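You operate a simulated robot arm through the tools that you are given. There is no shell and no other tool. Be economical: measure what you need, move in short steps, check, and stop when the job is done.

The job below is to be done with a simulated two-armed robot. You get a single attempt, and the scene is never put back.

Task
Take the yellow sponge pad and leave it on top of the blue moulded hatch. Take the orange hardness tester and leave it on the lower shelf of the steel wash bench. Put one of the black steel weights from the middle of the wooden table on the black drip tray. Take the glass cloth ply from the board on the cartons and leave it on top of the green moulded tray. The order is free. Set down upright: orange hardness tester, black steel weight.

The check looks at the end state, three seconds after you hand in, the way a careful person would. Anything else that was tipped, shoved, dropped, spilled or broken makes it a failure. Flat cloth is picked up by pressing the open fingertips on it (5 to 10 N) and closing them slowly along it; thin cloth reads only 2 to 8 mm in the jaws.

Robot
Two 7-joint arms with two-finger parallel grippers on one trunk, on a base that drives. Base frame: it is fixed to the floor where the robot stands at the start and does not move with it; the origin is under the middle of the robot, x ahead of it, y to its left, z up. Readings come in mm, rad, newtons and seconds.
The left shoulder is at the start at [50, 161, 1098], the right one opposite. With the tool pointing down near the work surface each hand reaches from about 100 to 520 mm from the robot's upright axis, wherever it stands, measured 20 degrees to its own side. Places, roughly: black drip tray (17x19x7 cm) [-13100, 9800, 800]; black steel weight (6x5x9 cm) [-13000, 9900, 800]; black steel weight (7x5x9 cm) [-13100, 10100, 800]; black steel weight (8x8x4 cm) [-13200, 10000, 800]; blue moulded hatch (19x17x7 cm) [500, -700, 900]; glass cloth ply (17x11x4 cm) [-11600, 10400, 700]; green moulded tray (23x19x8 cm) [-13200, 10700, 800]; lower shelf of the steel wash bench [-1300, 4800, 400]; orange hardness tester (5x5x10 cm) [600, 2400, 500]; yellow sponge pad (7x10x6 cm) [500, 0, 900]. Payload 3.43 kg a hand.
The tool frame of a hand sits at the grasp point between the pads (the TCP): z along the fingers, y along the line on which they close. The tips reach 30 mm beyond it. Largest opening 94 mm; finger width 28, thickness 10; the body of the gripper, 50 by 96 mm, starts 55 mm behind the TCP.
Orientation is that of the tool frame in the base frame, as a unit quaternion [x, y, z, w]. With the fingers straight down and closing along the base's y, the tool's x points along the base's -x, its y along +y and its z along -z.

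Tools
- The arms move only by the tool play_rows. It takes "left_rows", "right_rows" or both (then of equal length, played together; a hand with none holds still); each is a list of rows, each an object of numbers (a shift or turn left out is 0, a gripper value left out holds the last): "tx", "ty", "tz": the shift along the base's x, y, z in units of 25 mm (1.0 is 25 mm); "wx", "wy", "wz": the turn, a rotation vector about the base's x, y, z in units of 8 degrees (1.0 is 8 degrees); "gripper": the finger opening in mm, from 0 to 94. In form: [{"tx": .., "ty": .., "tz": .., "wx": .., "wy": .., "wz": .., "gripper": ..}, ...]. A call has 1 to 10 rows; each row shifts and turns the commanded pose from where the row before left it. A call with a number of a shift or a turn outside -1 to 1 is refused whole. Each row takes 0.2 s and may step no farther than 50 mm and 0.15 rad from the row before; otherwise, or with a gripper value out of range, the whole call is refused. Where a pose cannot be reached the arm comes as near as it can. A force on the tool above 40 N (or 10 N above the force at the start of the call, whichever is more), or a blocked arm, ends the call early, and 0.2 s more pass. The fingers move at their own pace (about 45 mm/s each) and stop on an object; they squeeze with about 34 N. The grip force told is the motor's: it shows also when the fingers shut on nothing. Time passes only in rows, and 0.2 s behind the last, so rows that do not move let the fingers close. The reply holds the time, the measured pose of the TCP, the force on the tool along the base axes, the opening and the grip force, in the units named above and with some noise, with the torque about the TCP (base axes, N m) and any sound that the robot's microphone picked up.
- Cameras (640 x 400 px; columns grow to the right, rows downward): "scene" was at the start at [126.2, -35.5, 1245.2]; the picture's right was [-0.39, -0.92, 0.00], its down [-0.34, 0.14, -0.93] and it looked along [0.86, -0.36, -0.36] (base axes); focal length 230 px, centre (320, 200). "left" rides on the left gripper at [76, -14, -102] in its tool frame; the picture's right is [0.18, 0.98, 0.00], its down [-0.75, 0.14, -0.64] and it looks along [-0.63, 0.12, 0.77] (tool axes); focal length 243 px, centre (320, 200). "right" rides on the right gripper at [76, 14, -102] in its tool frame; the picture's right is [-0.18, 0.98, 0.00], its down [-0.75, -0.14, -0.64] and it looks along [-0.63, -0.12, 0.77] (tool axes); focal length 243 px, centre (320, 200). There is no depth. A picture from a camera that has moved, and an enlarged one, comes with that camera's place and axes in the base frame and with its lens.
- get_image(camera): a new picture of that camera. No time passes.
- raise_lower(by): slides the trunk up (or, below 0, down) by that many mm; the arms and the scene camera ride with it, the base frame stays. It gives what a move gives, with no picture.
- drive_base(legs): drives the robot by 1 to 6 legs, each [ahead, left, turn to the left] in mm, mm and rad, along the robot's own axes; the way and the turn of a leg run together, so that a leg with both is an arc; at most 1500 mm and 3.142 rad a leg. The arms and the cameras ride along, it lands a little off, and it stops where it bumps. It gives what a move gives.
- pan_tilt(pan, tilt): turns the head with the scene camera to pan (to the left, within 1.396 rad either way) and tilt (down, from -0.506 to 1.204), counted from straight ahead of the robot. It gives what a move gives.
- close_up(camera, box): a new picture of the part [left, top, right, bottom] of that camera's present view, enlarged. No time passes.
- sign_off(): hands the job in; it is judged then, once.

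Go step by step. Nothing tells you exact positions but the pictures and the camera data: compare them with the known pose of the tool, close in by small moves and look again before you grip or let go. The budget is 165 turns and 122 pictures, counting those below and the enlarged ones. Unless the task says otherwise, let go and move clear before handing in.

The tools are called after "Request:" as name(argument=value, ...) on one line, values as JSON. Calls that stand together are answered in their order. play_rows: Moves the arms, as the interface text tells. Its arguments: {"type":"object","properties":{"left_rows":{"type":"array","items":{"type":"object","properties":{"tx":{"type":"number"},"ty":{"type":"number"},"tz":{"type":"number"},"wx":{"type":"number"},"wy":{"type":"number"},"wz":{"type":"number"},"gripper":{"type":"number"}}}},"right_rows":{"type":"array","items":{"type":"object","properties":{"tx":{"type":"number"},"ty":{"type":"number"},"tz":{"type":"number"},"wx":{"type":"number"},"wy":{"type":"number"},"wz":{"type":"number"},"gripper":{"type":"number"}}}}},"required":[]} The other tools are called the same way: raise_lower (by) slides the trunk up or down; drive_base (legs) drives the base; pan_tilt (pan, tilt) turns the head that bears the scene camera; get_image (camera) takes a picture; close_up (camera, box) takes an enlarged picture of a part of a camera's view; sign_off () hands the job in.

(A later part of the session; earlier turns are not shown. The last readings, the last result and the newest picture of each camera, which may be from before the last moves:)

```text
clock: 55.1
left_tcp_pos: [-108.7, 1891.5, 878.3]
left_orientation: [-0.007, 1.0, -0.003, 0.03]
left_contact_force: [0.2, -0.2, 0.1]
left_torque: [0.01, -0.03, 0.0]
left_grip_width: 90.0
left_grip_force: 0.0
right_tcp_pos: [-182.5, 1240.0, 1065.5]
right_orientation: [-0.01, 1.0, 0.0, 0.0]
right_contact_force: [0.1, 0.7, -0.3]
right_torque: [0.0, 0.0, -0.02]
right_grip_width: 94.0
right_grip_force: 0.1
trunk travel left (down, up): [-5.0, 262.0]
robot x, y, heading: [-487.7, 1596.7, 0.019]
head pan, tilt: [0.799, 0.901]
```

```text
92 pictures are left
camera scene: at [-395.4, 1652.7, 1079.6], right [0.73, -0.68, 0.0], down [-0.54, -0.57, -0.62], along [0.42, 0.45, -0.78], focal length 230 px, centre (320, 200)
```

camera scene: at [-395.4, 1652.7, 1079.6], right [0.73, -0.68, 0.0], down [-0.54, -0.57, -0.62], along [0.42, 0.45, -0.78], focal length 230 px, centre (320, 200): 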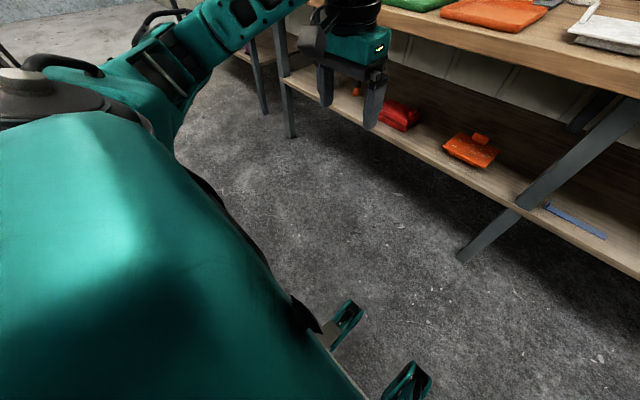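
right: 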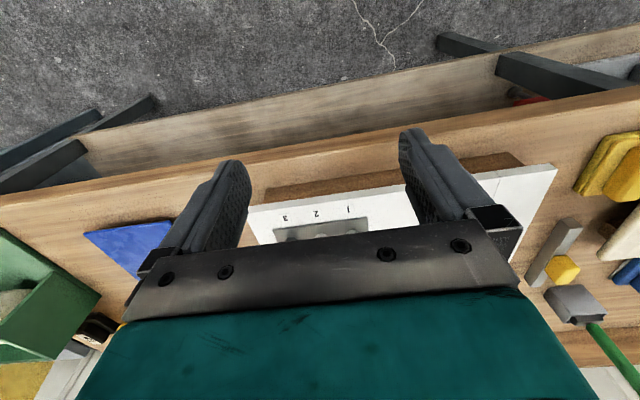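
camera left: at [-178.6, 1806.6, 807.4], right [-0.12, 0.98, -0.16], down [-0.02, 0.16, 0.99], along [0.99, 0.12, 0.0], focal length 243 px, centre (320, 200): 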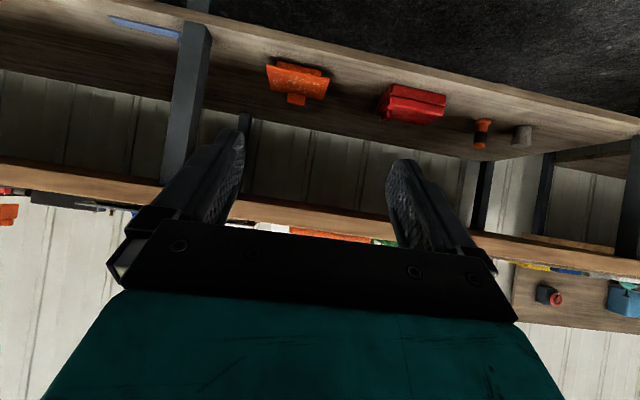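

The arm is free again. Now I'll extend forward while tilting, at z≈850.

Request:
play_rows(left_rows=[{"tx": 1, "ty": -0.4}, {"tx": 1, "ty": -0.4}, {"tx": 1, "ty": -0.4}, {"tx": 1, "ty": -0.4, "wy": -0.9}, {"tx": 1, "ty": -0.4, "wy": -0.9}, {"tx": 1, "ty": -0.4, "wy": -0.9}, {"tx": 1, "ty": -0.4, "wy": -0.9}, {"tx": 1, "ty": -0.4, "wy": -0.9}, {"tx": 1, "ty": -0.4, "wy": -0.9}, {"tx": 1, "ty": -0.4, "wy": -0.5}])

Request:
play_rows(left_rows=[{"tx": 0.6, "tz": -1}, {"tx": 0.6, "tz": -1}, {"tx": 0.6, "tz": -1}, {"tz": -1}, {"tz": -1}, {"tz": -1}, {"tz": -1}, {"tz": -1}])

```text
clock: 57.3
left_tcp_pos: [141.5, 1790.9, 878.7]
left_orientation: [-0.006, 0.904, -0.006, 0.428]
left_contact_force: [0.3, 0.4, -0.4]
left_torque: [0.0, 0.01, -0.02]
left_grip_width: 89.8
left_grip_force: 0.2
right_tcp_pos: [-182.1, 1239.5, 1065.0]
right_orientation: [-0.01, 1.0, 0.0, 0.0]
right_contact_force: [-0.5, -0.3, -0.5]
right_torque: [0.02, -0.03, 0.01]
right_grip_width: 93.7
right_grip_force: 0.0
trunk travel left (down, up): [-5.0, 262.0]
robot x, y, heading: [-488.4, 1594.9, 0.02]
head pan, tilt: [0.799, 0.901]
```

```text
clock: 59.1
left_tcp_pos: [187.1, 1789.6, 677.8]
left_orientation: [-0.006, 0.903, -0.006, 0.429]
left_contact_force: [0.4, -0.1, 0.0]
left_torque: [0.02, 0.01, 0.01]
left_grip_width: 90.2
left_grip_force: 0.1
right_tcp_pos: [-182.1, 1240.8, 1064.9]
right_orientation: [-0.009, 1.0, 0.0, 0.0]
right_contact_force: [0.7, -0.1, 0.4]
right_torque: [0.01, -0.03, 0.0]
right_grip_width: 94.0
right_grip_force: 0.1
trunk travel left (down, up): [-5.0, 262.0]
robot x, y, heading: [-485.3, 1599.9, 0.015]
head pan, tilt: [0.799, 0.901]
```

Extending first works: all rows were reached. I'll go on down to z≈530.

Request:
play_rows(left_rows=[{"tz": -1}, {"tz": -1}, {"tz": -1}, {"tz": -1}, {"tz": -1}, {"tz": -1}])

Request:
pan_tilt(pan=0.6, tilt=0.6)

Request:
get_image(camera="scene")

Request:
get_image(camera="left")

```text
clock: 60.5
left_tcp_pos: [187.3, 1790.6, 528.5]
left_orientation: [-0.005, 0.903, -0.007, 0.429]
left_contact_force: [0.1, 0.3, 0.4]
left_torque: [0.0, 0.01, -0.02]
left_grip_width: 90.0
left_grip_force: 0.1
right_tcp_pos: [-182.3, 1240.4, 1065.4]
right_orientation: [-0.009, 1.0, 0.0, 0.0]
right_contact_force: [0.2, 0.0, 1.0]
right_torque: [0.0, 0.01, 0.0]
right_grip_width: 94.1
right_grip_force: 0.0
trunk travel left (down, up): [-5.0, 262.0]
robot x, y, heading: [-489.1, 1595.5, 0.022]
head pan, tilt: [0.799, 0.901]
```

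```text
clock: 61.3
left_tcp_pos: [188.4, 1791.3, 528.6]
left_orientation: [-0.005, 0.904, -0.006, 0.428]
left_contact_force: [-0.1, -0.1, -0.5]
left_torque: [0.01, 0.0, -0.01]
left_grip_width: 90.3
left_grip_force: 0.0
right_tcp_pos: [-183.0, 1240.0, 1066.3]
right_orientation: [-0.009, 1.0, -0.001, 0.0]
right_contact_force: [-0.3, -1.2, 0.0]
right_torque: [0.01, 0.02, 0.01]
right_grip_width: 93.9
right_grip_force: 0.1
trunk travel left (down, up): [-5.0, 262.0]
robot x, y, heading: [-488.4, 1597.1, 0.021]
head pan, tilt: [0.6, 0.6]
```

```text
91 pictures are left
camera scene: at [-375.0, 1648.9, 1104.3], right [0.58, -0.81, 0.0], down [-0.46, -0.33, -0.82], along [0.67, 0.48, -0.57], focal length 230 px, centre (320, 200)
```

scene: 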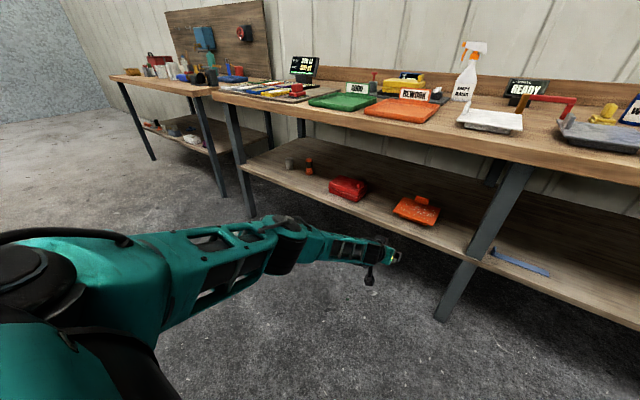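

```text
90 pictures are left
camera left: at [60.2, 1776.7, 535.4], right [-0.12, 0.98, -0.16], down [-0.02, 0.16, 0.99], along [0.99, 0.12, 0.0], focal length 243 px, centre (320, 200)
```

left: 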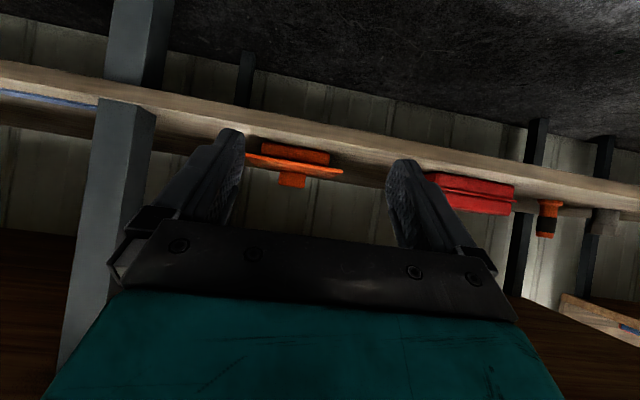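

The tool is at shelf height. I'll drive left about 640 mm to line up with the tester, still well in front of the shelf.

Request:
drive_base(legs=[[0, 640, -0.02]])

Request:
get_image(camera="left")

Request:
get_image(camera="scene")

```text
clock: 64.9
left_tcp_pos: [175.9, 2434.2, 528.5]
left_orientation: [-0.004, 0.903, -0.007, 0.429]
left_contact_force: [-0.3, -0.4, 0.0]
left_torque: [-0.01, -0.02, 0.04]
left_grip_width: 90.0
left_grip_force: 0.1
right_tcp_pos: [-193.7, 1883.7, 1065.3]
right_orientation: [-0.008, 1.0, 0.0, 0.0]
right_contact_force: [0.2, 0.4, 0.2]
right_torque: [-0.05, 0.02, 0.04]
right_grip_width: 94.0
right_grip_force: 0.0
trunk travel left (down, up): [-5.0, 262.0]
robot x, y, heading: [-503.5, 2241.0, 0.014]
head pan, tilt: [0.6, 0.6]
```

```text
89 pictures are left
camera left: at [49.4, 2420.2, 535.3], right [-0.12, 0.98, -0.16], down [-0.02, 0.16, 0.99], along [0.99, 0.12, 0.0], focal length 243 px, centre (320, 200)
```

left: 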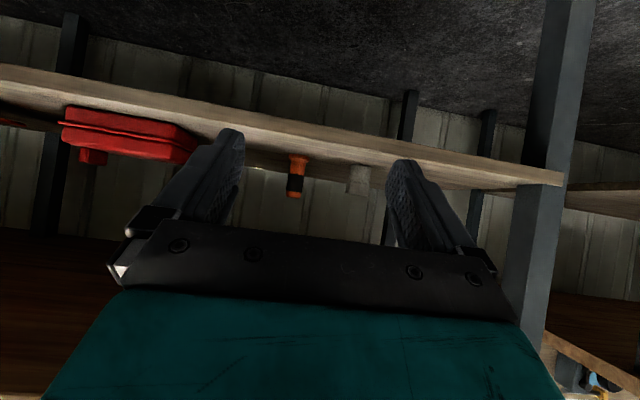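

```text
88 pictures are left
camera scene: at [-386.2, 2293.4, 1104.4], right [0.58, -0.82, 0.0], down [-0.46, -0.33, -0.83], along [0.67, 0.48, -0.56], focal length 230 px, centre (320, 200)
```

scene: 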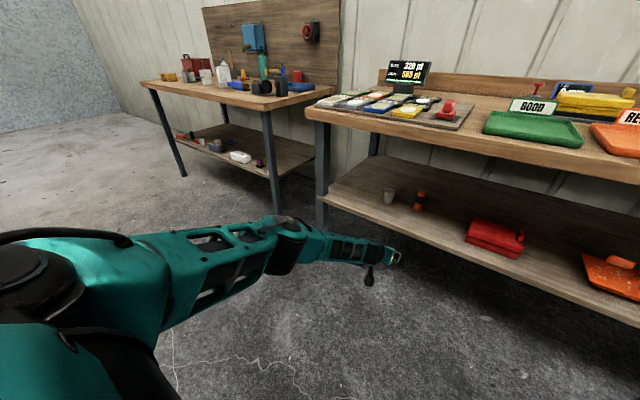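

The tester is at about [605, 2428], mid height z≈490, and the hand is lined up (y 2434). I'll lower 28 mm, then drive ahead 320 mm and look.

Request:
play_rows(left_rows=[{"tz": -0.6, "ty": -0.1}, {"tz": -0.5}, {}])

Request:
drive_base(legs=[[320, 0, -0.014]])

Request:
get_image(camera="left")

Request:
get_image(camera="scene")

```text
clock: 65.7
left_tcp_pos: [174.8, 2430.1, 500.9]
left_orientation: [-0.004, 0.904, -0.007, 0.428]
left_contact_force: [0.4, 0.6, 0.0]
left_torque: [0.03, 0.02, -0.01]
left_grip_width: 89.8
left_grip_force: 0.1
right_tcp_pos: [-194.8, 1884.1, 1065.4]
right_orientation: [-0.008, 1.0, 0.001, 0.0]
right_contact_force: [-0.7, -0.2, -1.2]
right_torque: [0.03, -0.01, 0.0]
right_grip_width: 94.1
right_grip_force: 0.1
trunk travel left (down, up): [-5.0, 262.0]
robot x, y, heading: [-501.9, 2240.9, 0.017]
head pan, tilt: [0.6, 0.6]
```

```text
clock: 67.8
left_tcp_pos: [496.9, 2420.3, 502.0]
left_orientation: [0.005, 0.904, -0.011, 0.428]
left_contact_force: [-0.2, 0.1, -0.3]
left_torque: [0.04, 0.0, -0.02]
left_grip_width: 89.9
left_grip_force: 0.1
right_tcp_pos: [117.2, 1881.0, 1065.5]
right_orientation: [0.002, 1.0, 0.0, -0.001]
right_contact_force: [0.2, -0.1, -0.2]
right_torque: [0.0, -0.01, 0.02]
right_grip_width: 93.9
right_grip_force: 0.0
trunk travel left (down, up): [-5.0, 262.0]
robot x, y, heading: [-178.9, 2241.0, -0.002]
head pan, tilt: [0.6, 0.6]
```

```text
87 pictures are left
camera left: at [370.3, 2408.8, 508.6], right [-0.1, 0.98, -0.16], down [-0.02, 0.16, 0.99], along [0.99, 0.1, 0.0], focal length 243 px, centre (320, 200)
```

left: 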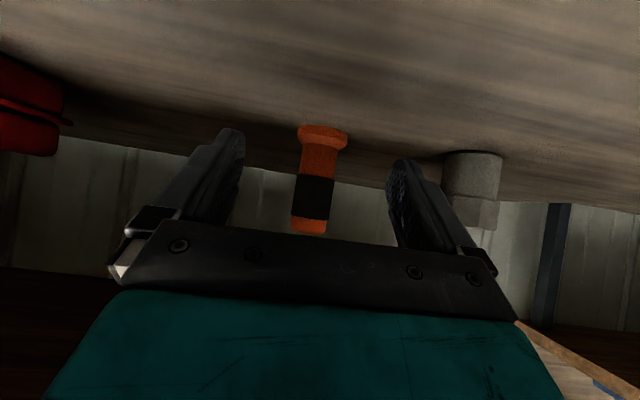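

```text
86 pictures are left
camera scene: at [-66.4, 2293.5, 1104.4], right [0.56, -0.83, 0.0], down [-0.47, -0.32, -0.83], along [0.68, 0.46, -0.56], focal length 230 px, centre (320, 200)
```

scene: 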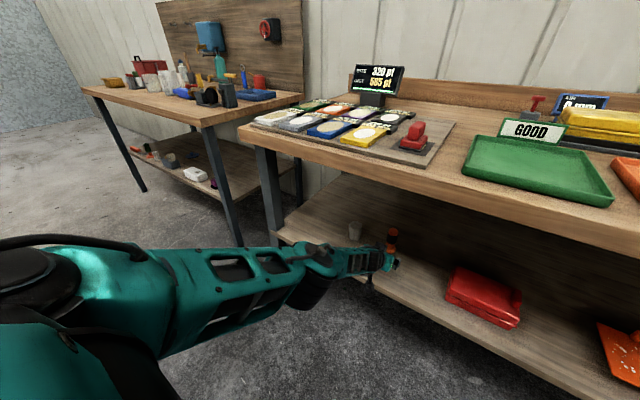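

The tester is upright at about [594, 2426] with fingers straddling its line. I'll move the hand in 92 mm.

Request:
play_rows(left_rows=[{"tx": 0.8, "ty": 0.25}, {"tx": 0.8}, {"tx": 0.8}, {"tx": 0.8}, {"tx": 0.4}, {}])

Request:
get_image(camera="left")

Request:
close_up(camera="scene", box=[320, 200, 460, 300])

```text
clock: 69.2
left_tcp_pos: [522.2, 2429.8, 536.0]
left_orientation: [0.005, 0.904, -0.011, 0.428]
left_contact_force: [-0.2, 0.0, 0.0]
left_torque: [0.03, -0.03, -0.02]
left_grip_width: 90.1
left_grip_force: 0.0
left hand out of reach, approached as far as the arm can: row 1, 2, 3, 4, 5
right_tcp_pos: [117.8, 1880.4, 1064.6]
right_orientation: [0.002, 1.0, 0.0, 0.0]
right_contact_force: [-0.9, 0.4, -0.2]
right_torque: [0.02, 0.0, 0.0]
right_grip_width: 94.3
right_grip_force: 0.1
trunk travel left (down, up): [-5.0, 262.0]
robot x, y, heading: [-178.5, 2240.5, -0.002]
head pan, tilt: [0.6, 0.6]
```

```text
85 pictures are left
camera left: at [394.2, 2418.3, 542.5], right [-0.1, 0.98, -0.16], down [-0.02, 0.16, 0.99], along [0.99, 0.1, 0.0], focal length 243 px, centre (320, 200)
```

left: 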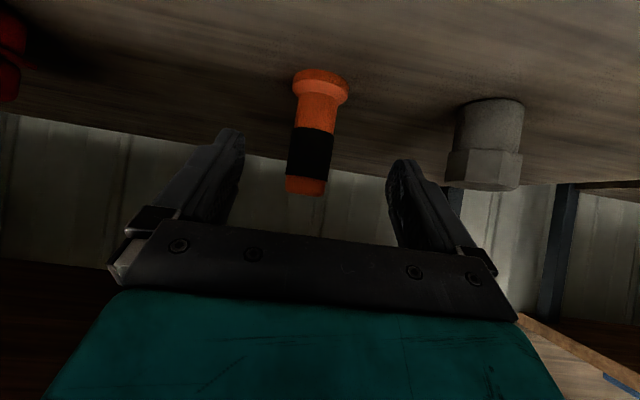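

```text
4.00 times, centred on (390, 250) of scene
camera zoom: at [-66.5, 2293.5, 1104.4], right [0.56, -0.83, 0.0], down [-0.47, -0.32, -0.83], along [0.68, 0.46, -0.56], focal length 921 px, centre (40, 0)
```

zoom: 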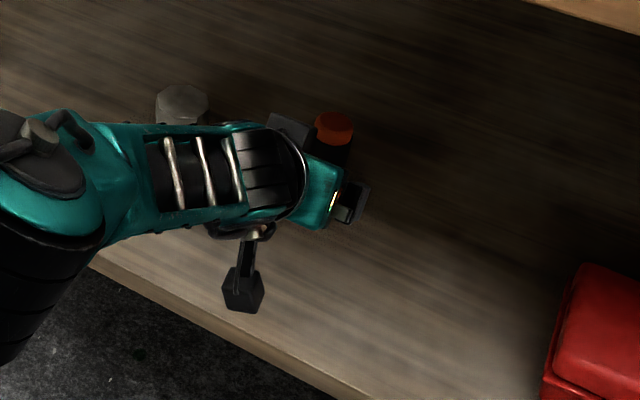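

The arm is at its reach limit, so I'll pull back a bit, lower to z≈500, and drive the base in instead.

Request:
play_rows(left_rows=[{"tx": -0.9}, {"tx": -0.9, "tz": -0.4}, {"tz": -0.5, "ty": -0.1}, {"tz": -0.5}, {}])

Request:
drive_base(legs=[[60, 0, 0]])

Request:
get_image(camera="left")

```text
clock: 70.4
left_tcp_pos: [503.5, 2425.8, 509.3]
left_orientation: [0.005, 0.903, -0.011, 0.429]
left_contact_force: [-0.9, -0.6, -0.4]
left_torque: [0.0, 0.05, 0.04]
left_grip_width: 90.0
left_grip_force: 0.0
left hand out of reach, approached as far as the arm can: row 1, 2
right_tcp_pos: [117.0, 1880.2, 1064.2]
right_orientation: [0.002, 1.0, 0.0, 0.0]
right_contact_force: [-0.2, 0.0, 0.1]
right_torque: [-0.01, 0.01, -0.02]
right_grip_width: 94.0
right_grip_force: 0.1
trunk travel left (down, up): [-5.0, 262.0]
robot x, y, heading: [-184.1, 2243.6, -0.004]
head pan, tilt: [0.6, 0.6]
```

```text
clock: 71.4
left_tcp_pos: [564.5, 2426.6, 508.6]
left_orientation: [0.004, 0.904, -0.01, 0.428]
left_contact_force: [-0.3, -0.8, 0.2]
left_torque: [0.0, 0.03, 0.01]
left_grip_width: 90.1
left_grip_force: 0.0
right_tcp_pos: [178.9, 1880.6, 1066.1]
right_orientation: [0.002, 1.0, 0.001, -0.001]
right_contact_force: [-0.3, -0.1, -0.3]
right_torque: [-0.01, 0.01, 0.02]
right_grip_width: 94.2
right_grip_force: 0.1
trunk travel left (down, up): [-5.0, 262.0]
robot x, y, heading: [-118.1, 2241.0, -0.006]
head pan, tilt: [0.6, 0.6]
```

```text
83 pictures are left
camera left: at [436.2, 2414.0, 516.8], right [-0.1, 0.98, -0.16], down [-0.02, 0.16, 0.99], along [0.99, 0.1, 0.0], focal length 243 px, centre (320, 200)
```

left: 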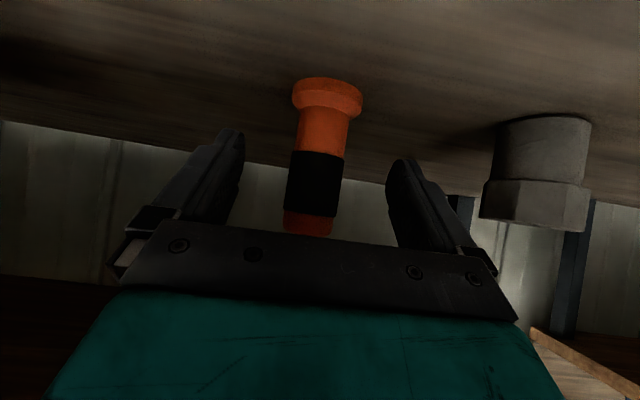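

Well aligned; the tester's axis is about 30 mm ahead of the TCP. I'll drive 28 mm more.

Request:
drive_base(legs=[[28, 0, 0]])

Request:
get_image(camera="left")

```text
clock: 72.2
left_tcp_pos: [591.1, 2425.1, 510.9]
left_orientation: [0.004, 0.904, -0.01, 0.428]
left_contact_force: [0.3, 1.2, -0.5]
left_torque: [-0.01, 0.01, 0.0]
left_grip_width: 89.8
left_grip_force: 0.0
right_tcp_pos: [206.3, 1879.7, 1065.9]
right_orientation: [0.002, 1.0, 0.001, 0.001]
right_contact_force: [0.2, 0.0, 0.9]
right_torque: [-0.05, 0.02, 0.01]
right_grip_width: 94.0
right_grip_force: 0.0
trunk travel left (down, up): [-5.0, 262.0]
robot x, y, heading: [-93.4, 2244.1, -0.007]
head pan, tilt: [0.6, 0.6]
```

```text
82 pictures are left
camera left: at [463.9, 2413.9, 516.8], right [-0.1, 0.98, -0.16], down [-0.02, 0.16, 0.99], along [0.99, 0.1, 0.0], focal length 243 px, centre (320, 200)
```

left: 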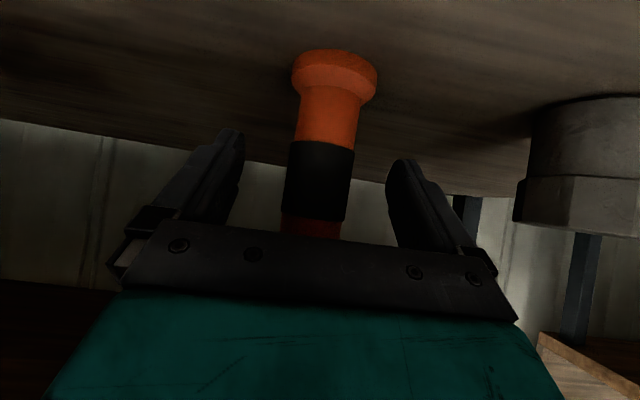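

The tester is between the pads and centred. I'll close in stages.

Request:
play_rows(left_rows=[{"gripper": 55}, {}, {"gripper": 42}, {}, {"gripper": 34}, {}, {"gripper": 20}, {}])

Request:
get_image(camera="left")

```text
clock: 74.0
left_tcp_pos: [590.3, 2424.6, 510.8]
left_orientation: [0.004, 0.903, -0.01, 0.429]
left_contact_force: [0.3, -1.0, 0.5]
left_torque: [-0.03, -0.02, -0.02]
left_grip_width: 36.7
left_grip_force: 34.2
right_tcp_pos: [206.4, 1880.7, 1065.8]
right_orientation: [0.001, 1.0, 0.0, 0.0]
right_contact_force: [0.0, -0.2, -0.2]
right_torque: [0.01, 0.01, 0.03]
right_grip_width: 93.8
right_grip_force: 0.1
trunk travel left (down, up): [-5.0, 262.0]
robot x, y, heading: [-88.0, 2242.6, -0.002]
head pan, tilt: [0.6, 0.6]
```

```text
81 pictures are left
camera left: at [463.9, 2413.7, 517.0], right [-0.1, 0.98, -0.16], down [-0.02, 0.16, 0.99], along [0.99, 0.1, 0.0], focal length 243 px, centre (320, 200)
```

left: 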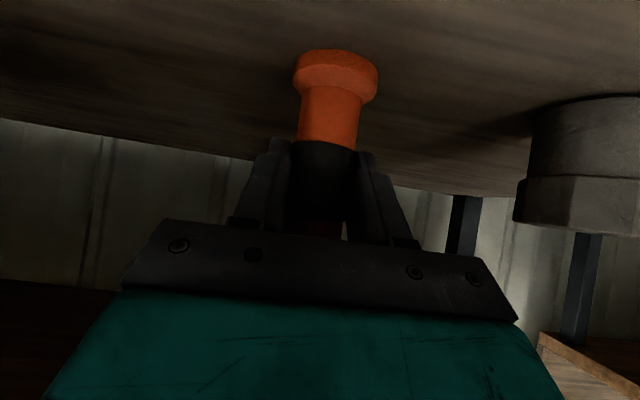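

Gripped at 36.7 mm, still upright. I'll lift 50 mm and back the base out.

Request:
play_rows(left_rows=[{"tz": 0.5}, {"tz": 0.5}, {"tz": 0.5}, {"tz": 0.5}, {}])

Request:
get_image(camera="left")

```text
clock: 75.2
left_tcp_pos: [590.7, 2426.1, 559.8]
left_orientation: [0.004, 0.903, -0.01, 0.429]
left_contact_force: [-0.1, -0.1, -1.5]
left_torque: [0.01, 0.02, 0.0]
left_grip_width: 36.4
left_grip_force: 33.8
right_tcp_pos: [206.3, 1879.8, 1064.8]
right_orientation: [0.002, 1.0, 0.0, 0.0]
right_contact_force: [-0.3, 0.7, 0.5]
right_torque: [0.01, -0.01, -0.03]
right_grip_width: 93.9
right_grip_force: 0.0
trunk travel left (down, up): [-5.0, 262.0]
robot x, y, heading: [-93.1, 2245.1, -0.006]
head pan, tilt: [0.6, 0.6]
```

```text
80 pictures are left
camera left: at [463.9, 2414.6, 566.3], right [-0.1, 0.98, -0.16], down [-0.02, 0.16, 0.99], along [0.99, 0.1, 0.0], focal length 243 px, centre (320, 200)
```

left: 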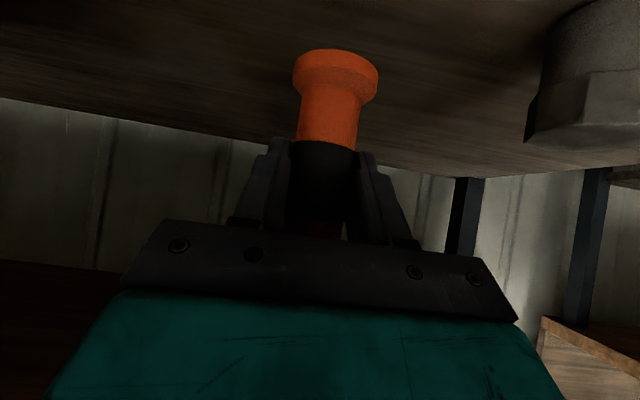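

Lifted and still held. Backing out, then I'll look toward the wash bench near [−1300, 4800].

Request:
drive_base(legs=[[-600, 0, 0]])

Request:
pan_tilt(pan=1.35, tilt=0.15)

Request:
get_image(camera="scene")

```text
clock: 78.6
left_tcp_pos: [-0.7, 2426.8, 558.9]
left_orientation: [0.005, 0.904, -0.011, 0.428]
left_contact_force: [-0.2, -0.5, -1.8]
left_torque: [0.01, 0.01, 0.05]
left_grip_width: 36.2
left_grip_force: 34.2
right_tcp_pos: [-386.1, 1881.4, 1064.9]
right_orientation: [0.003, 1.0, -0.001, 0.0]
right_contact_force: [0.6, -0.7, -0.1]
right_torque: [0.0, -0.02, 0.03]
right_grip_width: 93.9
right_grip_force: 0.0
trunk travel left (down, up): [-5.0, 262.0]
robot x, y, heading: [-682.5, 2243.6, -0.006]
head pan, tilt: [0.6, 0.6]
```

```text
clock: 79.7
left_tcp_pos: [-0.3, 2426.8, 558.9]
left_orientation: [0.005, 0.903, -0.011, 0.429]
left_contact_force: [0.0, 1.1, -1.8]
left_torque: [0.03, 0.02, 0.01]
left_grip_width: 36.5
left_grip_force: 34.1
right_tcp_pos: [-385.2, 1881.6, 1065.4]
right_orientation: [0.002, 1.0, 0.0, 0.0]
right_contact_force: [0.8, 0.0, -0.2]
right_torque: [-0.01, -0.01, 0.01]
right_grip_width: 94.1
right_grip_force: 0.2
trunk travel left (down, up): [-5.0, 262.0]
robot x, y, heading: [-683.4, 2245.9, -0.003]
head pan, tilt: [1.349, 0.15]
```

```text
79 pictures are left
camera scene: at [-621.8, 2335.8, 1145.8], right [0.97, -0.22, 0.0], down [-0.03, -0.15, -0.99], along [0.22, 0.96, -0.15], focal length 230 px, centre (320, 200)
```

scene: 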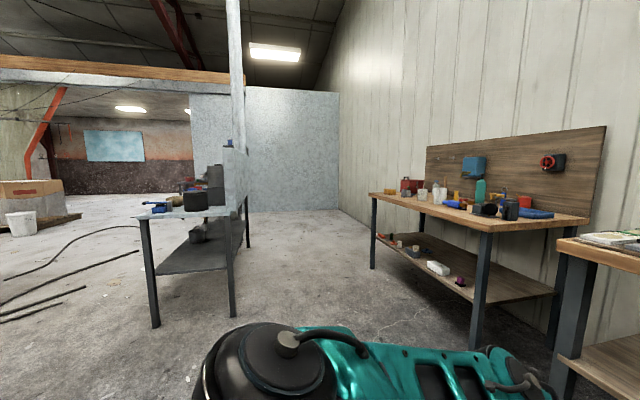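

The steel wash bench appears at pixel (190, 240). I'll enlarge it.

Request:
close_up(camera="scene", box=[110, 130, 290, 340])

```text
1.90 times, centred on (200, 235) of scene
camera zoom: at [-621.8, 2335.8, 1145.8], right [0.97, -0.22, 0.0], down [-0.03, -0.15, -0.99], along [0.22, 0.96, -0.15], focal length 438 px, centre (549, 133)
```

zoom: 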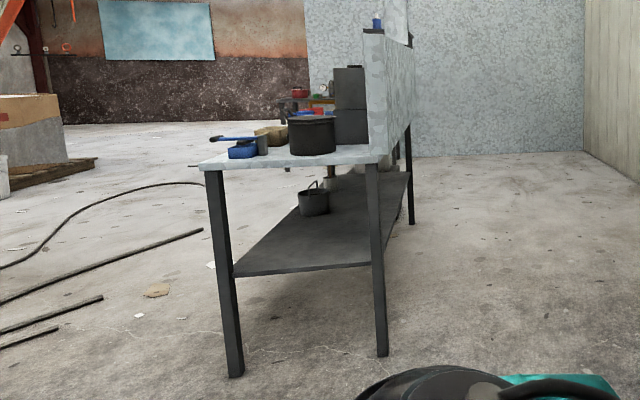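

The bench's near end is at y≈4040 (x −1430…−912), the shelf at z≈390, and that end is open and empty for about 600 mm. I'll turn to face +y and approach it.

Request:
drive_base(legs=[[0, 0, 1.571], [800, 310, 0]])

Request:
pan_tilt(pan=0.3, tilt=0.4)

Request:
get_image(camera="scene")

Request:
get_image(camera="left")

```text
clock: 88.0
left_tcp_pos: [-1190.8, 3700.9, 560.4]
left_orientation: [-0.637, 0.641, 0.296, 0.31]
left_contact_force: [-0.3, 0.9, -2.6]
left_torque: [-0.01, 0.02, 0.03]
left_grip_width: 36.2
left_grip_force: 33.8
right_tcp_pos: [-643.4, 3319.6, 1065.9]
right_orientation: [0.708, -0.707, 0.0, -0.001]
right_contact_force: [-0.3, 0.0, 0.0]
right_torque: [0.0, 0.0, 0.0]
right_grip_width: 93.9
right_grip_force: 0.1
trunk travel left (down, up): [-5.0, 262.0]
robot x, y, heading: [-1007.8, 3017.1, 1.574]
head pan, tilt: [1.349, 0.15]
```

```text
clock: 89.3
left_tcp_pos: [-1191.6, 3701.8, 559.3]
left_orientation: [-0.637, 0.641, 0.296, 0.309]
left_contact_force: [-0.3, 0.4, -1.7]
left_torque: [-0.02, 0.0, 0.0]
left_grip_width: 35.9
left_grip_force: 33.9
right_tcp_pos: [-643.6, 3319.1, 1065.2]
right_orientation: [0.708, -0.706, 0.0, 0.0]
right_contact_force: [0.0, 0.3, 0.3]
right_torque: [-0.03, -0.01, 0.0]
right_grip_width: 94.4
right_grip_force: 0.0
trunk travel left (down, up): [-5.0, 262.0]
robot x, y, heading: [-1004.0, 3019.7, 1.571]
head pan, tilt: [0.3, 0.4]
```

```text
77 pictures are left
camera scene: at [-1032.5, 3148.6, 1122.6], right [0.95, 0.3, 0.0], down [0.12, -0.37, -0.92], along [-0.27, 0.88, -0.39], focal length 230 px, centre (320, 200)
```

scene: 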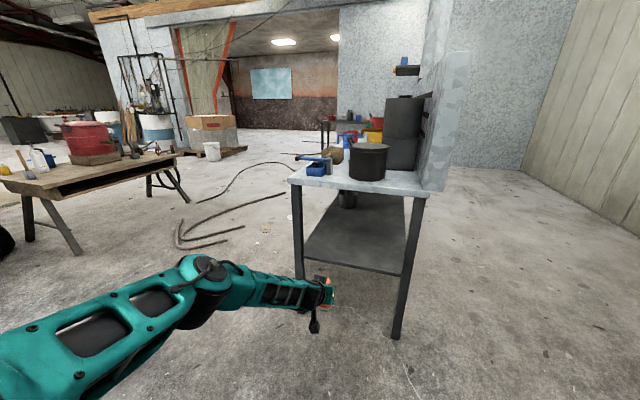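

```text
76 pictures are left
camera left: at [-1178.1, 3574.3, 566.2], right [-0.98, -0.1, -0.16], down [-0.16, -0.02, 0.99], along [-0.1, 0.99, 0.0], focal length 243 px, centre (320, 200)
```

left: 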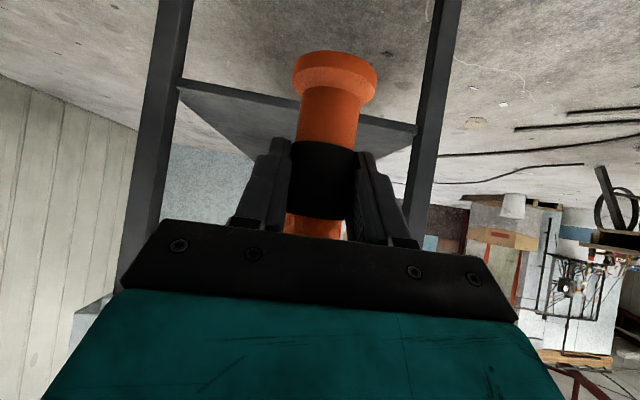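

The bench's near shelf edge is at y≈4050, z≈388, and the tester hangs upright. I'll pull the hand in 50 mm and lower to z≈480 while still outside.

Request:
play_rows(left_rows=[{"ty": -0.7, "tz": -0.3}, {"ty": -0.7, "tz": -0.3}, {"ty": -0.6, "tz": -0.6}, {"tz": -0.7}, {"tz": -0.7}, {"tz": -0.6}, {}])

Request:
get_image(camera="left")

```text
clock: 90.9
left_tcp_pos: [-1199.8, 3692.8, 507.7]
left_orientation: [-0.638, 0.641, 0.295, 0.308]
left_contact_force: [-0.5, 0.1, -1.1]
left_torque: [-0.05, -0.01, 0.01]
left_grip_width: 35.9
left_grip_force: 34.0
left hand out of reach, approached as far as the arm can: row 2, 3, 4, 5
right_tcp_pos: [-643.5, 3318.8, 1065.3]
right_orientation: [0.708, -0.707, 0.0, 0.0]
right_contact_force: [0.0, -0.2, -0.9]
right_torque: [0.0, 0.0, 0.02]
right_grip_width: 94.2
right_grip_force: 0.1
trunk travel left (down, up): [-5.0, 262.0]
robot x, y, heading: [-1003.1, 3017.2, 1.572]
head pan, tilt: [0.3, 0.4]
```

```text
75 pictures are left
camera left: at [-1186.7, 3565.1, 515.1], right [-0.98, -0.1, -0.16], down [-0.16, -0.01, 0.99], along [-0.11, 0.99, 0.0], focal length 243 px, centre (320, 200)
```

left: 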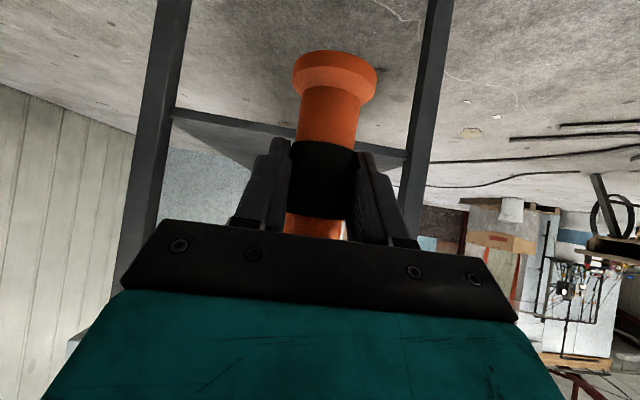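

The hand is at z 508 and the move inward was limited. I'll probe straight down from here in small steps.

Request:
play_rows(left_rows=[{"tz": -0.5}, {"tz": -0.5}, {"tz": -0.5}, {}])

```text
clock: 91.9
left_tcp_pos: [-1193.7, 3684.3, 484.0]
left_orientation: [-0.637, 0.641, 0.295, 0.31]
left_contact_force: [-0.6, 0.0, -2.2]
left_torque: [-0.03, -0.02, -0.01]
left_grip_width: 36.1
left_grip_force: 33.9
left hand out of reach, approached as far as the arm can: row 2, 3
right_tcp_pos: [-644.3, 3319.2, 1064.4]
right_orientation: [0.708, -0.707, 0.0, 0.0]
right_contact_force: [0.2, 0.4, -0.2]
right_torque: [-0.04, -0.02, 0.01]
right_grip_width: 94.0
right_grip_force: 0.2
trunk travel left (down, up): [-5.0, 262.0]
robot x, y, heading: [-1004.5, 3021.4, 1.575]
head pan, tilt: [0.3, 0.4]
```

It went down while sliding inward, so this is the outer reach limit. I'll pull in a little and keep lowering.

Request:
play_rows(left_rows=[{"ty": -0.5}, {"ty": -0.5}, {"tz": -0.4}, {"tz": -0.3}, {}])

```text
clock: 93.1
left_tcp_pos: [-1189.1, 3677.7, 477.8]
left_orientation: [-0.637, 0.641, 0.296, 0.31]
left_contact_force: [0.0, -0.2, -3.4]
left_torque: [-0.03, 0.02, -0.03]
left_grip_width: 35.7
left_grip_force: 34.1
left hand out of reach, approached as far as the arm can: row 1, 2, 3, 4
right_tcp_pos: [-642.7, 3318.7, 1066.2]
right_orientation: [0.708, -0.706, 0.0, 0.0]
right_contact_force: [0.4, 0.1, 0.4]
right_torque: [0.02, -0.03, -0.03]
right_grip_width: 94.0
right_grip_force: 0.1
trunk travel left (down, up): [-5.0, 262.0]
robot x, y, heading: [-1006.1, 3019.0, 1.572]
head pan, tilt: [0.3, 0.4]
```

Now z 478, still about 20 mm too high. It drifts toward +x when going down, so I'll try shifting inward laterally and lowering.

Request:
play_rows(left_rows=[{"tx": 0.5}, {"tx": 0.5}, {"tx": 0.5}, {"tx": 0.5}, {"tz": -0.4}, {"tz": -0.4}, {}])

```text
clock: 94.7
left_tcp_pos: [-1137.0, 3676.8, 484.5]
left_orientation: [-0.637, 0.641, 0.296, 0.31]
left_contact_force: [-0.8, 0.9, -2.3]
left_torque: [-0.03, 0.04, 0.0]
left_grip_width: 35.7
left_grip_force: 34.0
left hand out of reach, approached as far as the arm can: row 2, 4, 5, 6
right_tcp_pos: [-643.8, 3319.7, 1064.7]
right_orientation: [0.707, -0.707, 0.0, 0.0]
right_contact_force: [1.3, 0.0, 0.6]
right_torque: [0.01, -0.05, -0.04]
right_grip_width: 93.7
right_grip_force: 0.1
trunk travel left (down, up): [-5.0, 262.0]
robot x, y, heading: [-1005.8, 3018.0, 1.571]
head pan, tilt: [0.3, 0.4]
```

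That raised the limit. A yaw of the tool keeps the tester upright, so I'll try yawing it and lowering.

Request:
play_rows(left_rows=[{"tx": -0.5, "wz": -0.8}, {"tx": -0.5, "wz": -0.8}, {"tx": -0.5, "wz": -0.8}, {"tx": -0.5}, {"tz": -0.4}, {"tz": -0.4}, {"tz": -0.4}, {}])

```text
clock: 96.5
left_tcp_pos: [-1177.1, 3672.3, 480.2]
left_orientation: [-0.521, 0.739, 0.24, 0.355]
left_contact_force: [-0.8, 0.2, -2.1]
left_torque: [-0.02, -0.01, -0.02]
left_grip_width: 35.6
left_grip_force: 33.9
left hand out of reach, approached as far as the arm can: row 2, 3, 5, 6, 7
right_tcp_pos: [-644.5, 3318.4, 1065.3]
right_orientation: [0.707, -0.707, 0.0, 0.0]
right_contact_force: [0.9, 0.6, 0.3]
right_torque: [0.03, 0.0, -0.02]
right_grip_width: 94.1
right_grip_force: 0.0
trunk travel left (down, up): [-5.0, 262.0]
robot x, y, heading: [-1006.0, 3019.3, 1.575]
head pan, tilt: [0.3, 0.4]
```

No gain. I'll try the opposite yaw with more lateral offset.

Request:
play_rows(left_rows=[{"wz": 0.9}, {"wz": 0.9}, {"wz": 0.9}, {"wz": 0.9, "tx": -0.6}, {"wz": 0.9, "tx": -0.6}, {"tx": -0.6}, {"tz": -0.4}, {"tz": -0.4}, {"tz": -0.4}, {}])

Request:
get_image(camera="scene")

```text
clock: 98.7
left_tcp_pos: [-1263.9, 3674.7, 475.0]
left_orientation: [0.649, -0.619, -0.316, -0.31]
left_contact_force: [0.4, 0.0, -1.7]
left_torque: [0.0, -0.02, -0.03]
left_grip_width: 35.8
left_grip_force: 33.9
left hand out of reach, approached as far as the arm can: row 2, 3, 4, 5, 7, 8, 9
right_tcp_pos: [-644.2, 3319.0, 1065.5]
right_orientation: [0.708, -0.706, 0.0, 0.001]
right_contact_force: [-0.5, 0.1, -0.1]
right_torque: [0.01, 0.0, -0.02]
right_grip_width: 93.8
right_grip_force: 0.0
trunk travel left (down, up): [-5.0, 262.0]
robot x, y, heading: [-1004.8, 3019.1, 1.572]
head pan, tilt: [0.3, 0.4]
```

```text
74 pictures are left
camera scene: at [-1032.4, 3148.6, 1122.6], right [0.95, 0.3, 0.0], down [0.12, -0.37, -0.92], along [-0.27, 0.88, -0.39], focal length 230 px, centre (320, 200)
```

scene: 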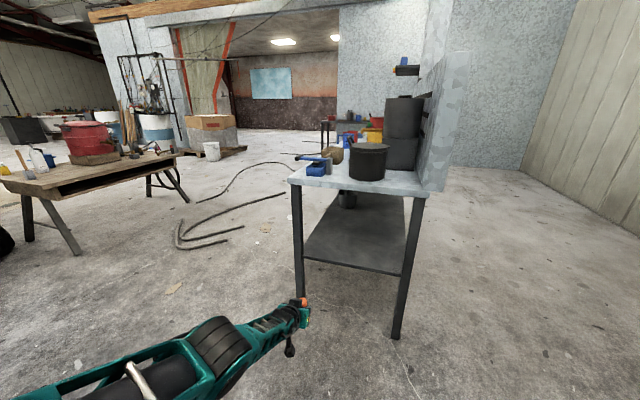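

The arm looks nearly straight, so this is the stretched singularity. I'll pull in decisively (and up a bit) to bend the elbow, then lower.

Request:
play_rows(left_rows=[{"tz": 0.8, "ty": -0.6, "tx": 0.4}, {"tz": 0.8, "ty": -0.8, "tx": 0.4}, {"ty": -0.8, "tx": 0.4}, {"ty": -0.8, "tx": 0.4}, {"ty": -0.8}, {"tz": -0.5}, {"tz": -0.5}, {"tz": -0.5}, {"tz": -0.5}, {}])

Request:
get_image(camera="scene")

```text
clock: 100.9
left_tcp_pos: [-1263.9, 3658.3, 456.6]
left_orientation: [0.649, -0.619, -0.317, -0.31]
left_contact_force: [0.6, -0.2, -1.0]
left_torque: [-0.01, 0.02, 0.03]
left_grip_width: 35.5
left_grip_force: 34.2
left hand out of reach, approached as far as the arm can: row 1, 2, 3, 4, 5, 6, 7, 8, 9
right_tcp_pos: [-644.1, 3318.7, 1065.5]
right_orientation: [0.708, -0.706, 0.0, 0.0]
right_contact_force: [0.4, 0.5, -0.1]
right_torque: [-0.03, 0.0, 0.0]
right_grip_width: 93.7
right_grip_force: 0.0
trunk travel left (down, up): [-5.0, 262.0]
robot x, y, heading: [-1005.5, 3021.6, 1.572]
head pan, tilt: [0.3, 0.4]
```

```text
73 pictures are left
camera scene: at [-1032.4, 3148.6, 1122.6], right [0.95, 0.3, 0.0], down [0.12, -0.37, -0.92], along [-0.27, 0.88, -0.39], focal length 230 px, centre (320, 200)
```

scene: 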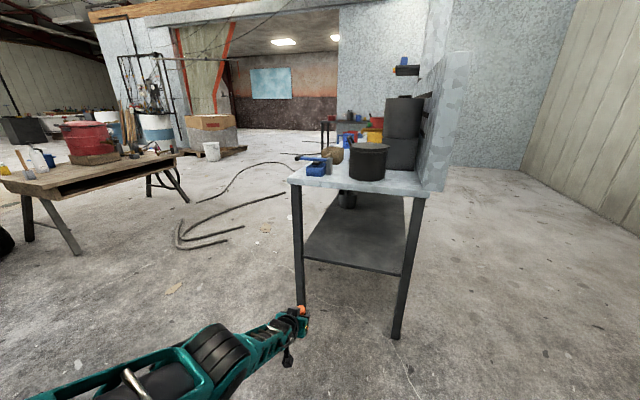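

Now z 457; the arm slides along its limit. I'll get a bit more margin downward, and then use the trunk for vertical moves.

Request:
play_rows(left_rows=[{"tz": -0.5, "ty": -0.4}, {"tz": -0.5, "ty": -0.4}, {"tz": -0.5, "ty": -0.4}, {"tz": -0.5, "ty": -0.4}, {}])

Request:
raise_lower(by=50)

Request:
get_image(camera="left")

```text
clock: 102.1
left_tcp_pos: [-1273.9, 3618.5, 416.9]
left_orientation: [0.649, -0.619, -0.316, -0.309]
left_contact_force: [-0.1, 0.5, -1.1]
left_torque: [0.0, 0.0, -0.02]
left_grip_width: 35.4
left_grip_force: 34.3
left hand out of reach, approached as far as the arm can: row 2, 4
right_tcp_pos: [-642.0, 3318.3, 1065.7]
right_orientation: [0.708, -0.707, 0.0, 0.0]
right_contact_force: [-0.9, -0.4, 0.1]
right_torque: [-0.01, 0.01, 0.01]
right_grip_width: 93.7
right_grip_force: 0.0
trunk travel left (down, up): [-5.0, 262.0]
robot x, y, heading: [-1008.0, 3018.7, 1.572]
head pan, tilt: [0.3, 0.4]
```

```text
clock: 103.0
left_tcp_pos: [-1272.4, 3617.5, 466.2]
left_orientation: [0.649, -0.619, -0.317, -0.31]
left_contact_force: [-0.3, -0.3, -1.5]
left_torque: [-0.02, 0.01, -0.01]
left_grip_width: 35.5
left_grip_force: 33.8
right_tcp_pos: [-643.0, 3318.8, 1114.9]
right_orientation: [0.708, -0.707, -0.001, 0.0]
right_contact_force: [0.6, -0.2, 0.7]
right_torque: [0.01, 0.01, 0.0]
right_grip_width: 93.7
right_grip_force: 0.0
trunk travel left (down, up): [-55.0, 212.0]
robot x, y, heading: [-1005.5, 3019.1, 1.57]
head pan, tilt: [0.3, 0.4]
```

```text
72 pictures are left
camera left: at [-1252.7, 3491.4, 468.7], right [-0.98, -0.15, -0.16], down [-0.15, -0.06, 0.99], along [-0.16, 0.99, 0.03], focal length 243 px, centre (320, 200)
```

left: 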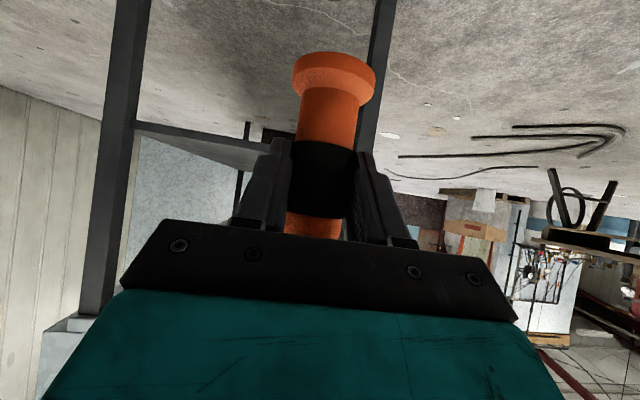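

There's freedom now. I'll correct the ~1.8° tilt, raise the trunk 25 mm more, shift a bit right, drive most of the way and check.

Request:
play_rows(left_rows=[{"wx": -0.22}, {}])

Request:
raise_lower(by=25)

Request:
drive_base(legs=[[370, -70, 0]])

Request:
get_image(camera="left")

Request:
get_image(camera="scene")

```text
clock: 103.6
left_tcp_pos: [-1274.0, 3618.0, 465.8]
left_orientation: [0.653, -0.623, -0.308, -0.3]
left_contact_force: [0.3, 0.2, -1.2]
left_torque: [-0.03, 0.02, -0.01]
left_grip_width: 35.4
left_grip_force: 33.7
right_tcp_pos: [-643.6, 3319.5, 1114.0]
right_orientation: [0.708, -0.706, 0.0, 0.0]
right_contact_force: [0.2, 1.0, -0.3]
right_torque: [0.01, 0.01, -0.01]
right_grip_width: 93.8
right_grip_force: 0.0
trunk travel left (down, up): [-55.0, 212.0]
robot x, y, heading: [-1005.7, 3017.3, 1.576]
head pan, tilt: [0.3, 0.4]
```

```text
clock: 104.3
left_tcp_pos: [-1274.3, 3618.7, 489.7]
left_orientation: [0.653, -0.624, -0.307, -0.299]
left_contact_force: [0.1, 0.7, -2.9]
left_torque: [-0.05, -0.01, 0.02]
left_grip_width: 35.5
left_grip_force: 34.6
right_tcp_pos: [-643.1, 3318.7, 1140.2]
right_orientation: [0.708, -0.706, 0.0, 0.0]
right_contact_force: [0.0, -0.5, 0.2]
right_torque: [-0.03, -0.02, -0.02]
right_grip_width: 94.2
right_grip_force: 0.0
trunk travel left (down, up): [-80.0, 187.0]
robot x, y, heading: [-1007.9, 3018.2, 1.575]
head pan, tilt: [0.3, 0.4]
```

```text
clock: 106.7
left_tcp_pos: [-1205.1, 3995.1, 490.7]
left_orientation: [0.654, -0.623, -0.308, -0.299]
left_contact_force: [-0.2, 0.5, -1.7]
left_torque: [-0.05, -0.03, -0.03]
left_grip_width: 35.7
left_grip_force: 33.9
right_tcp_pos: [-574.6, 3696.1, 1140.4]
right_orientation: [0.708, -0.706, 0.0, 0.0]
right_contact_force: [1.0, 0.3, -0.1]
right_torque: [0.02, 0.03, -0.03]
right_grip_width: 94.0
right_grip_force: 0.1
trunk travel left (down, up): [-80.0, 187.0]
robot x, y, heading: [-937.1, 3393.0, 1.574]
head pan, tilt: [0.3, 0.4]
```

```text
71 pictures are left
camera left: at [-1184.6, 3868.5, 497.0], right [-0.98, -0.16, -0.15], down [-0.15, -0.03, 0.99], along [-0.16, 0.99, 0.0], focal length 243 px, centre (320, 200)
```

left: 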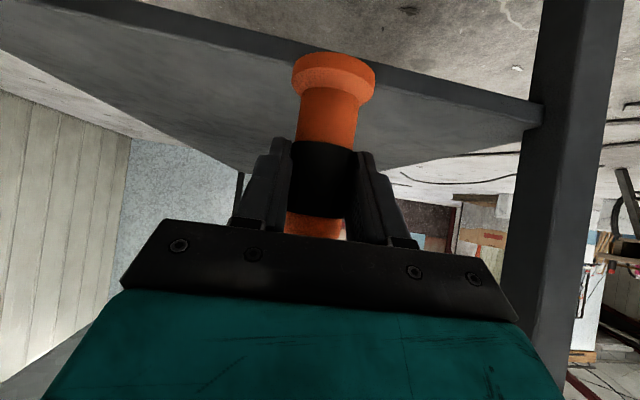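

```text
70 pictures are left
camera scene: at [-963.8, 3525.3, 1197.6], right [0.95, 0.3, 0.0], down [0.12, -0.37, -0.92], along [-0.27, 0.88, -0.39], focal length 230 px, centre (320, 200)
```

scene: 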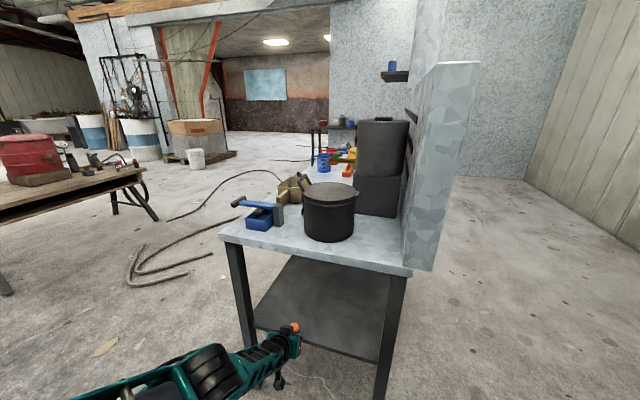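

Approaching well; the shelf top may be nearer z≈400, so I'll raise 20 mm for clearance and drive in another 165 mm.

Request:
raise_lower(by=20)

Request:
drive_base(legs=[[165, 0, 0]])

Request:
get_image(camera="left")

Request:
get_image(camera="scene")

```text
clock: 107.4
left_tcp_pos: [-1205.5, 3994.9, 510.6]
left_orientation: [0.654, -0.623, -0.308, -0.299]
left_contact_force: [0.6, -0.7, -2.2]
left_torque: [-0.01, -0.01, -0.01]
left_grip_width: 35.4
left_grip_force: 34.1
right_tcp_pos: [-575.3, 3696.0, 1159.9]
right_orientation: [0.708, -0.707, 0.0, 0.0]
right_contact_force: [-0.1, 0.1, 0.4]
right_torque: [-0.01, 0.0, 0.0]
right_grip_width: 94.0
right_grip_force: 0.1
trunk travel left (down, up): [-100.0, 167.0]
robot x, y, heading: [-934.5, 3397.7, 1.576]
head pan, tilt: [0.3, 0.4]
```

```text
clock: 108.8
left_tcp_pos: [-1205.8, 4159.5, 510.1]
left_orientation: [0.653, -0.624, -0.307, -0.3]
left_contact_force: [0.1, -0.1, -1.7]
left_torque: [-0.05, -0.01, 0.0]
left_grip_width: 35.5
left_grip_force: 34.2
right_tcp_pos: [-576.5, 3860.7, 1160.9]
right_orientation: [0.708, -0.706, 0.0, 0.0]
right_contact_force: [0.1, 0.3, 0.0]
right_torque: [-0.03, 0.01, -0.01]
right_grip_width: 93.9
right_grip_force: 0.0
trunk travel left (down, up): [-100.0, 167.0]
robot x, y, heading: [-938.3, 3562.0, 1.571]
head pan, tilt: [0.3, 0.4]
```

```text
69 pictures are left
camera left: at [-1185.7, 4032.6, 516.9], right [-0.98, -0.16, -0.15], down [-0.15, -0.03, 0.99], along [-0.16, 0.99, 0.0], focal length 243 px, centre (320, 200)
```

left: 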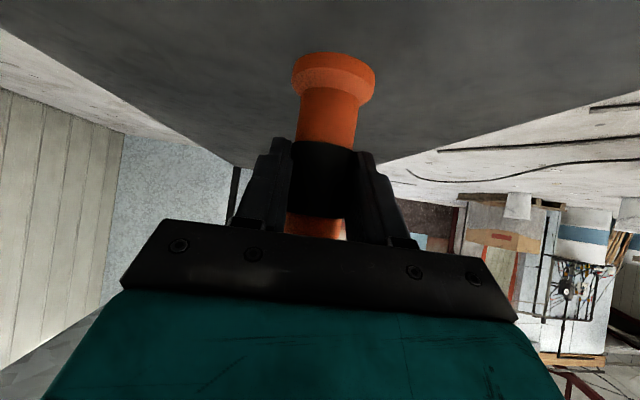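

```text
68 pictures are left
camera scene: at [-964.4, 3689.9, 1217.5], right [0.95, 0.3, 0.0], down [0.12, -0.37, -0.92], along [-0.28, 0.88, -0.39], focal length 230 px, centre (320, 200)
```

scene: 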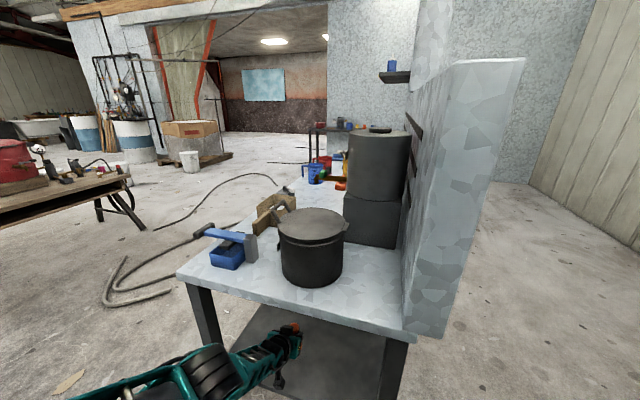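

The tester is over the shelf, about 110 mm in. I'll lower with the trunk in steps, watching the force.

Request:
raise_lower(by=-28)

Request:
close_up(camera="left", box=[240, 20, 440, 150])

```text
clock: 109.5
left_tcp_pos: [-1205.6, 4158.5, 482.5]
left_orientation: [0.654, -0.623, -0.307, -0.299]
left_contact_force: [-0.7, 0.4, -1.3]
left_torque: [-0.03, 0.01, 0.04]
left_grip_width: 35.4
left_grip_force: 33.5
right_tcp_pos: [-575.9, 3861.4, 1133.6]
right_orientation: [0.708, -0.706, 0.001, -0.001]
right_contact_force: [0.0, 1.7, 0.0]
right_torque: [0.0, 0.0, -0.01]
right_grip_width: 93.9
right_grip_force: 0.1
trunk travel left (down, up): [-72.0, 195.0]
robot x, y, heading: [-937.7, 3560.1, 1.576]
head pan, tilt: [0.3, 0.4]
```

```text
3.08 times, centred on (340, 85) of left
camera zoom: at [-1185.8, 4032.3, 488.9], right [-0.98, -0.16, -0.15], down [-0.15, -0.03, 0.99], along [-0.16, 0.99, 0.0], focal length 746 px, centre (258, 554)
```

zoom: 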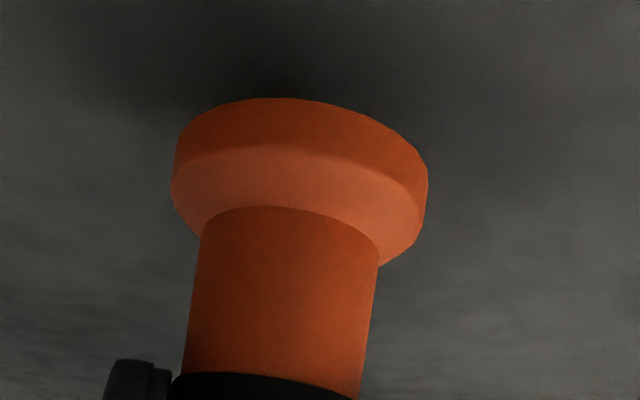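

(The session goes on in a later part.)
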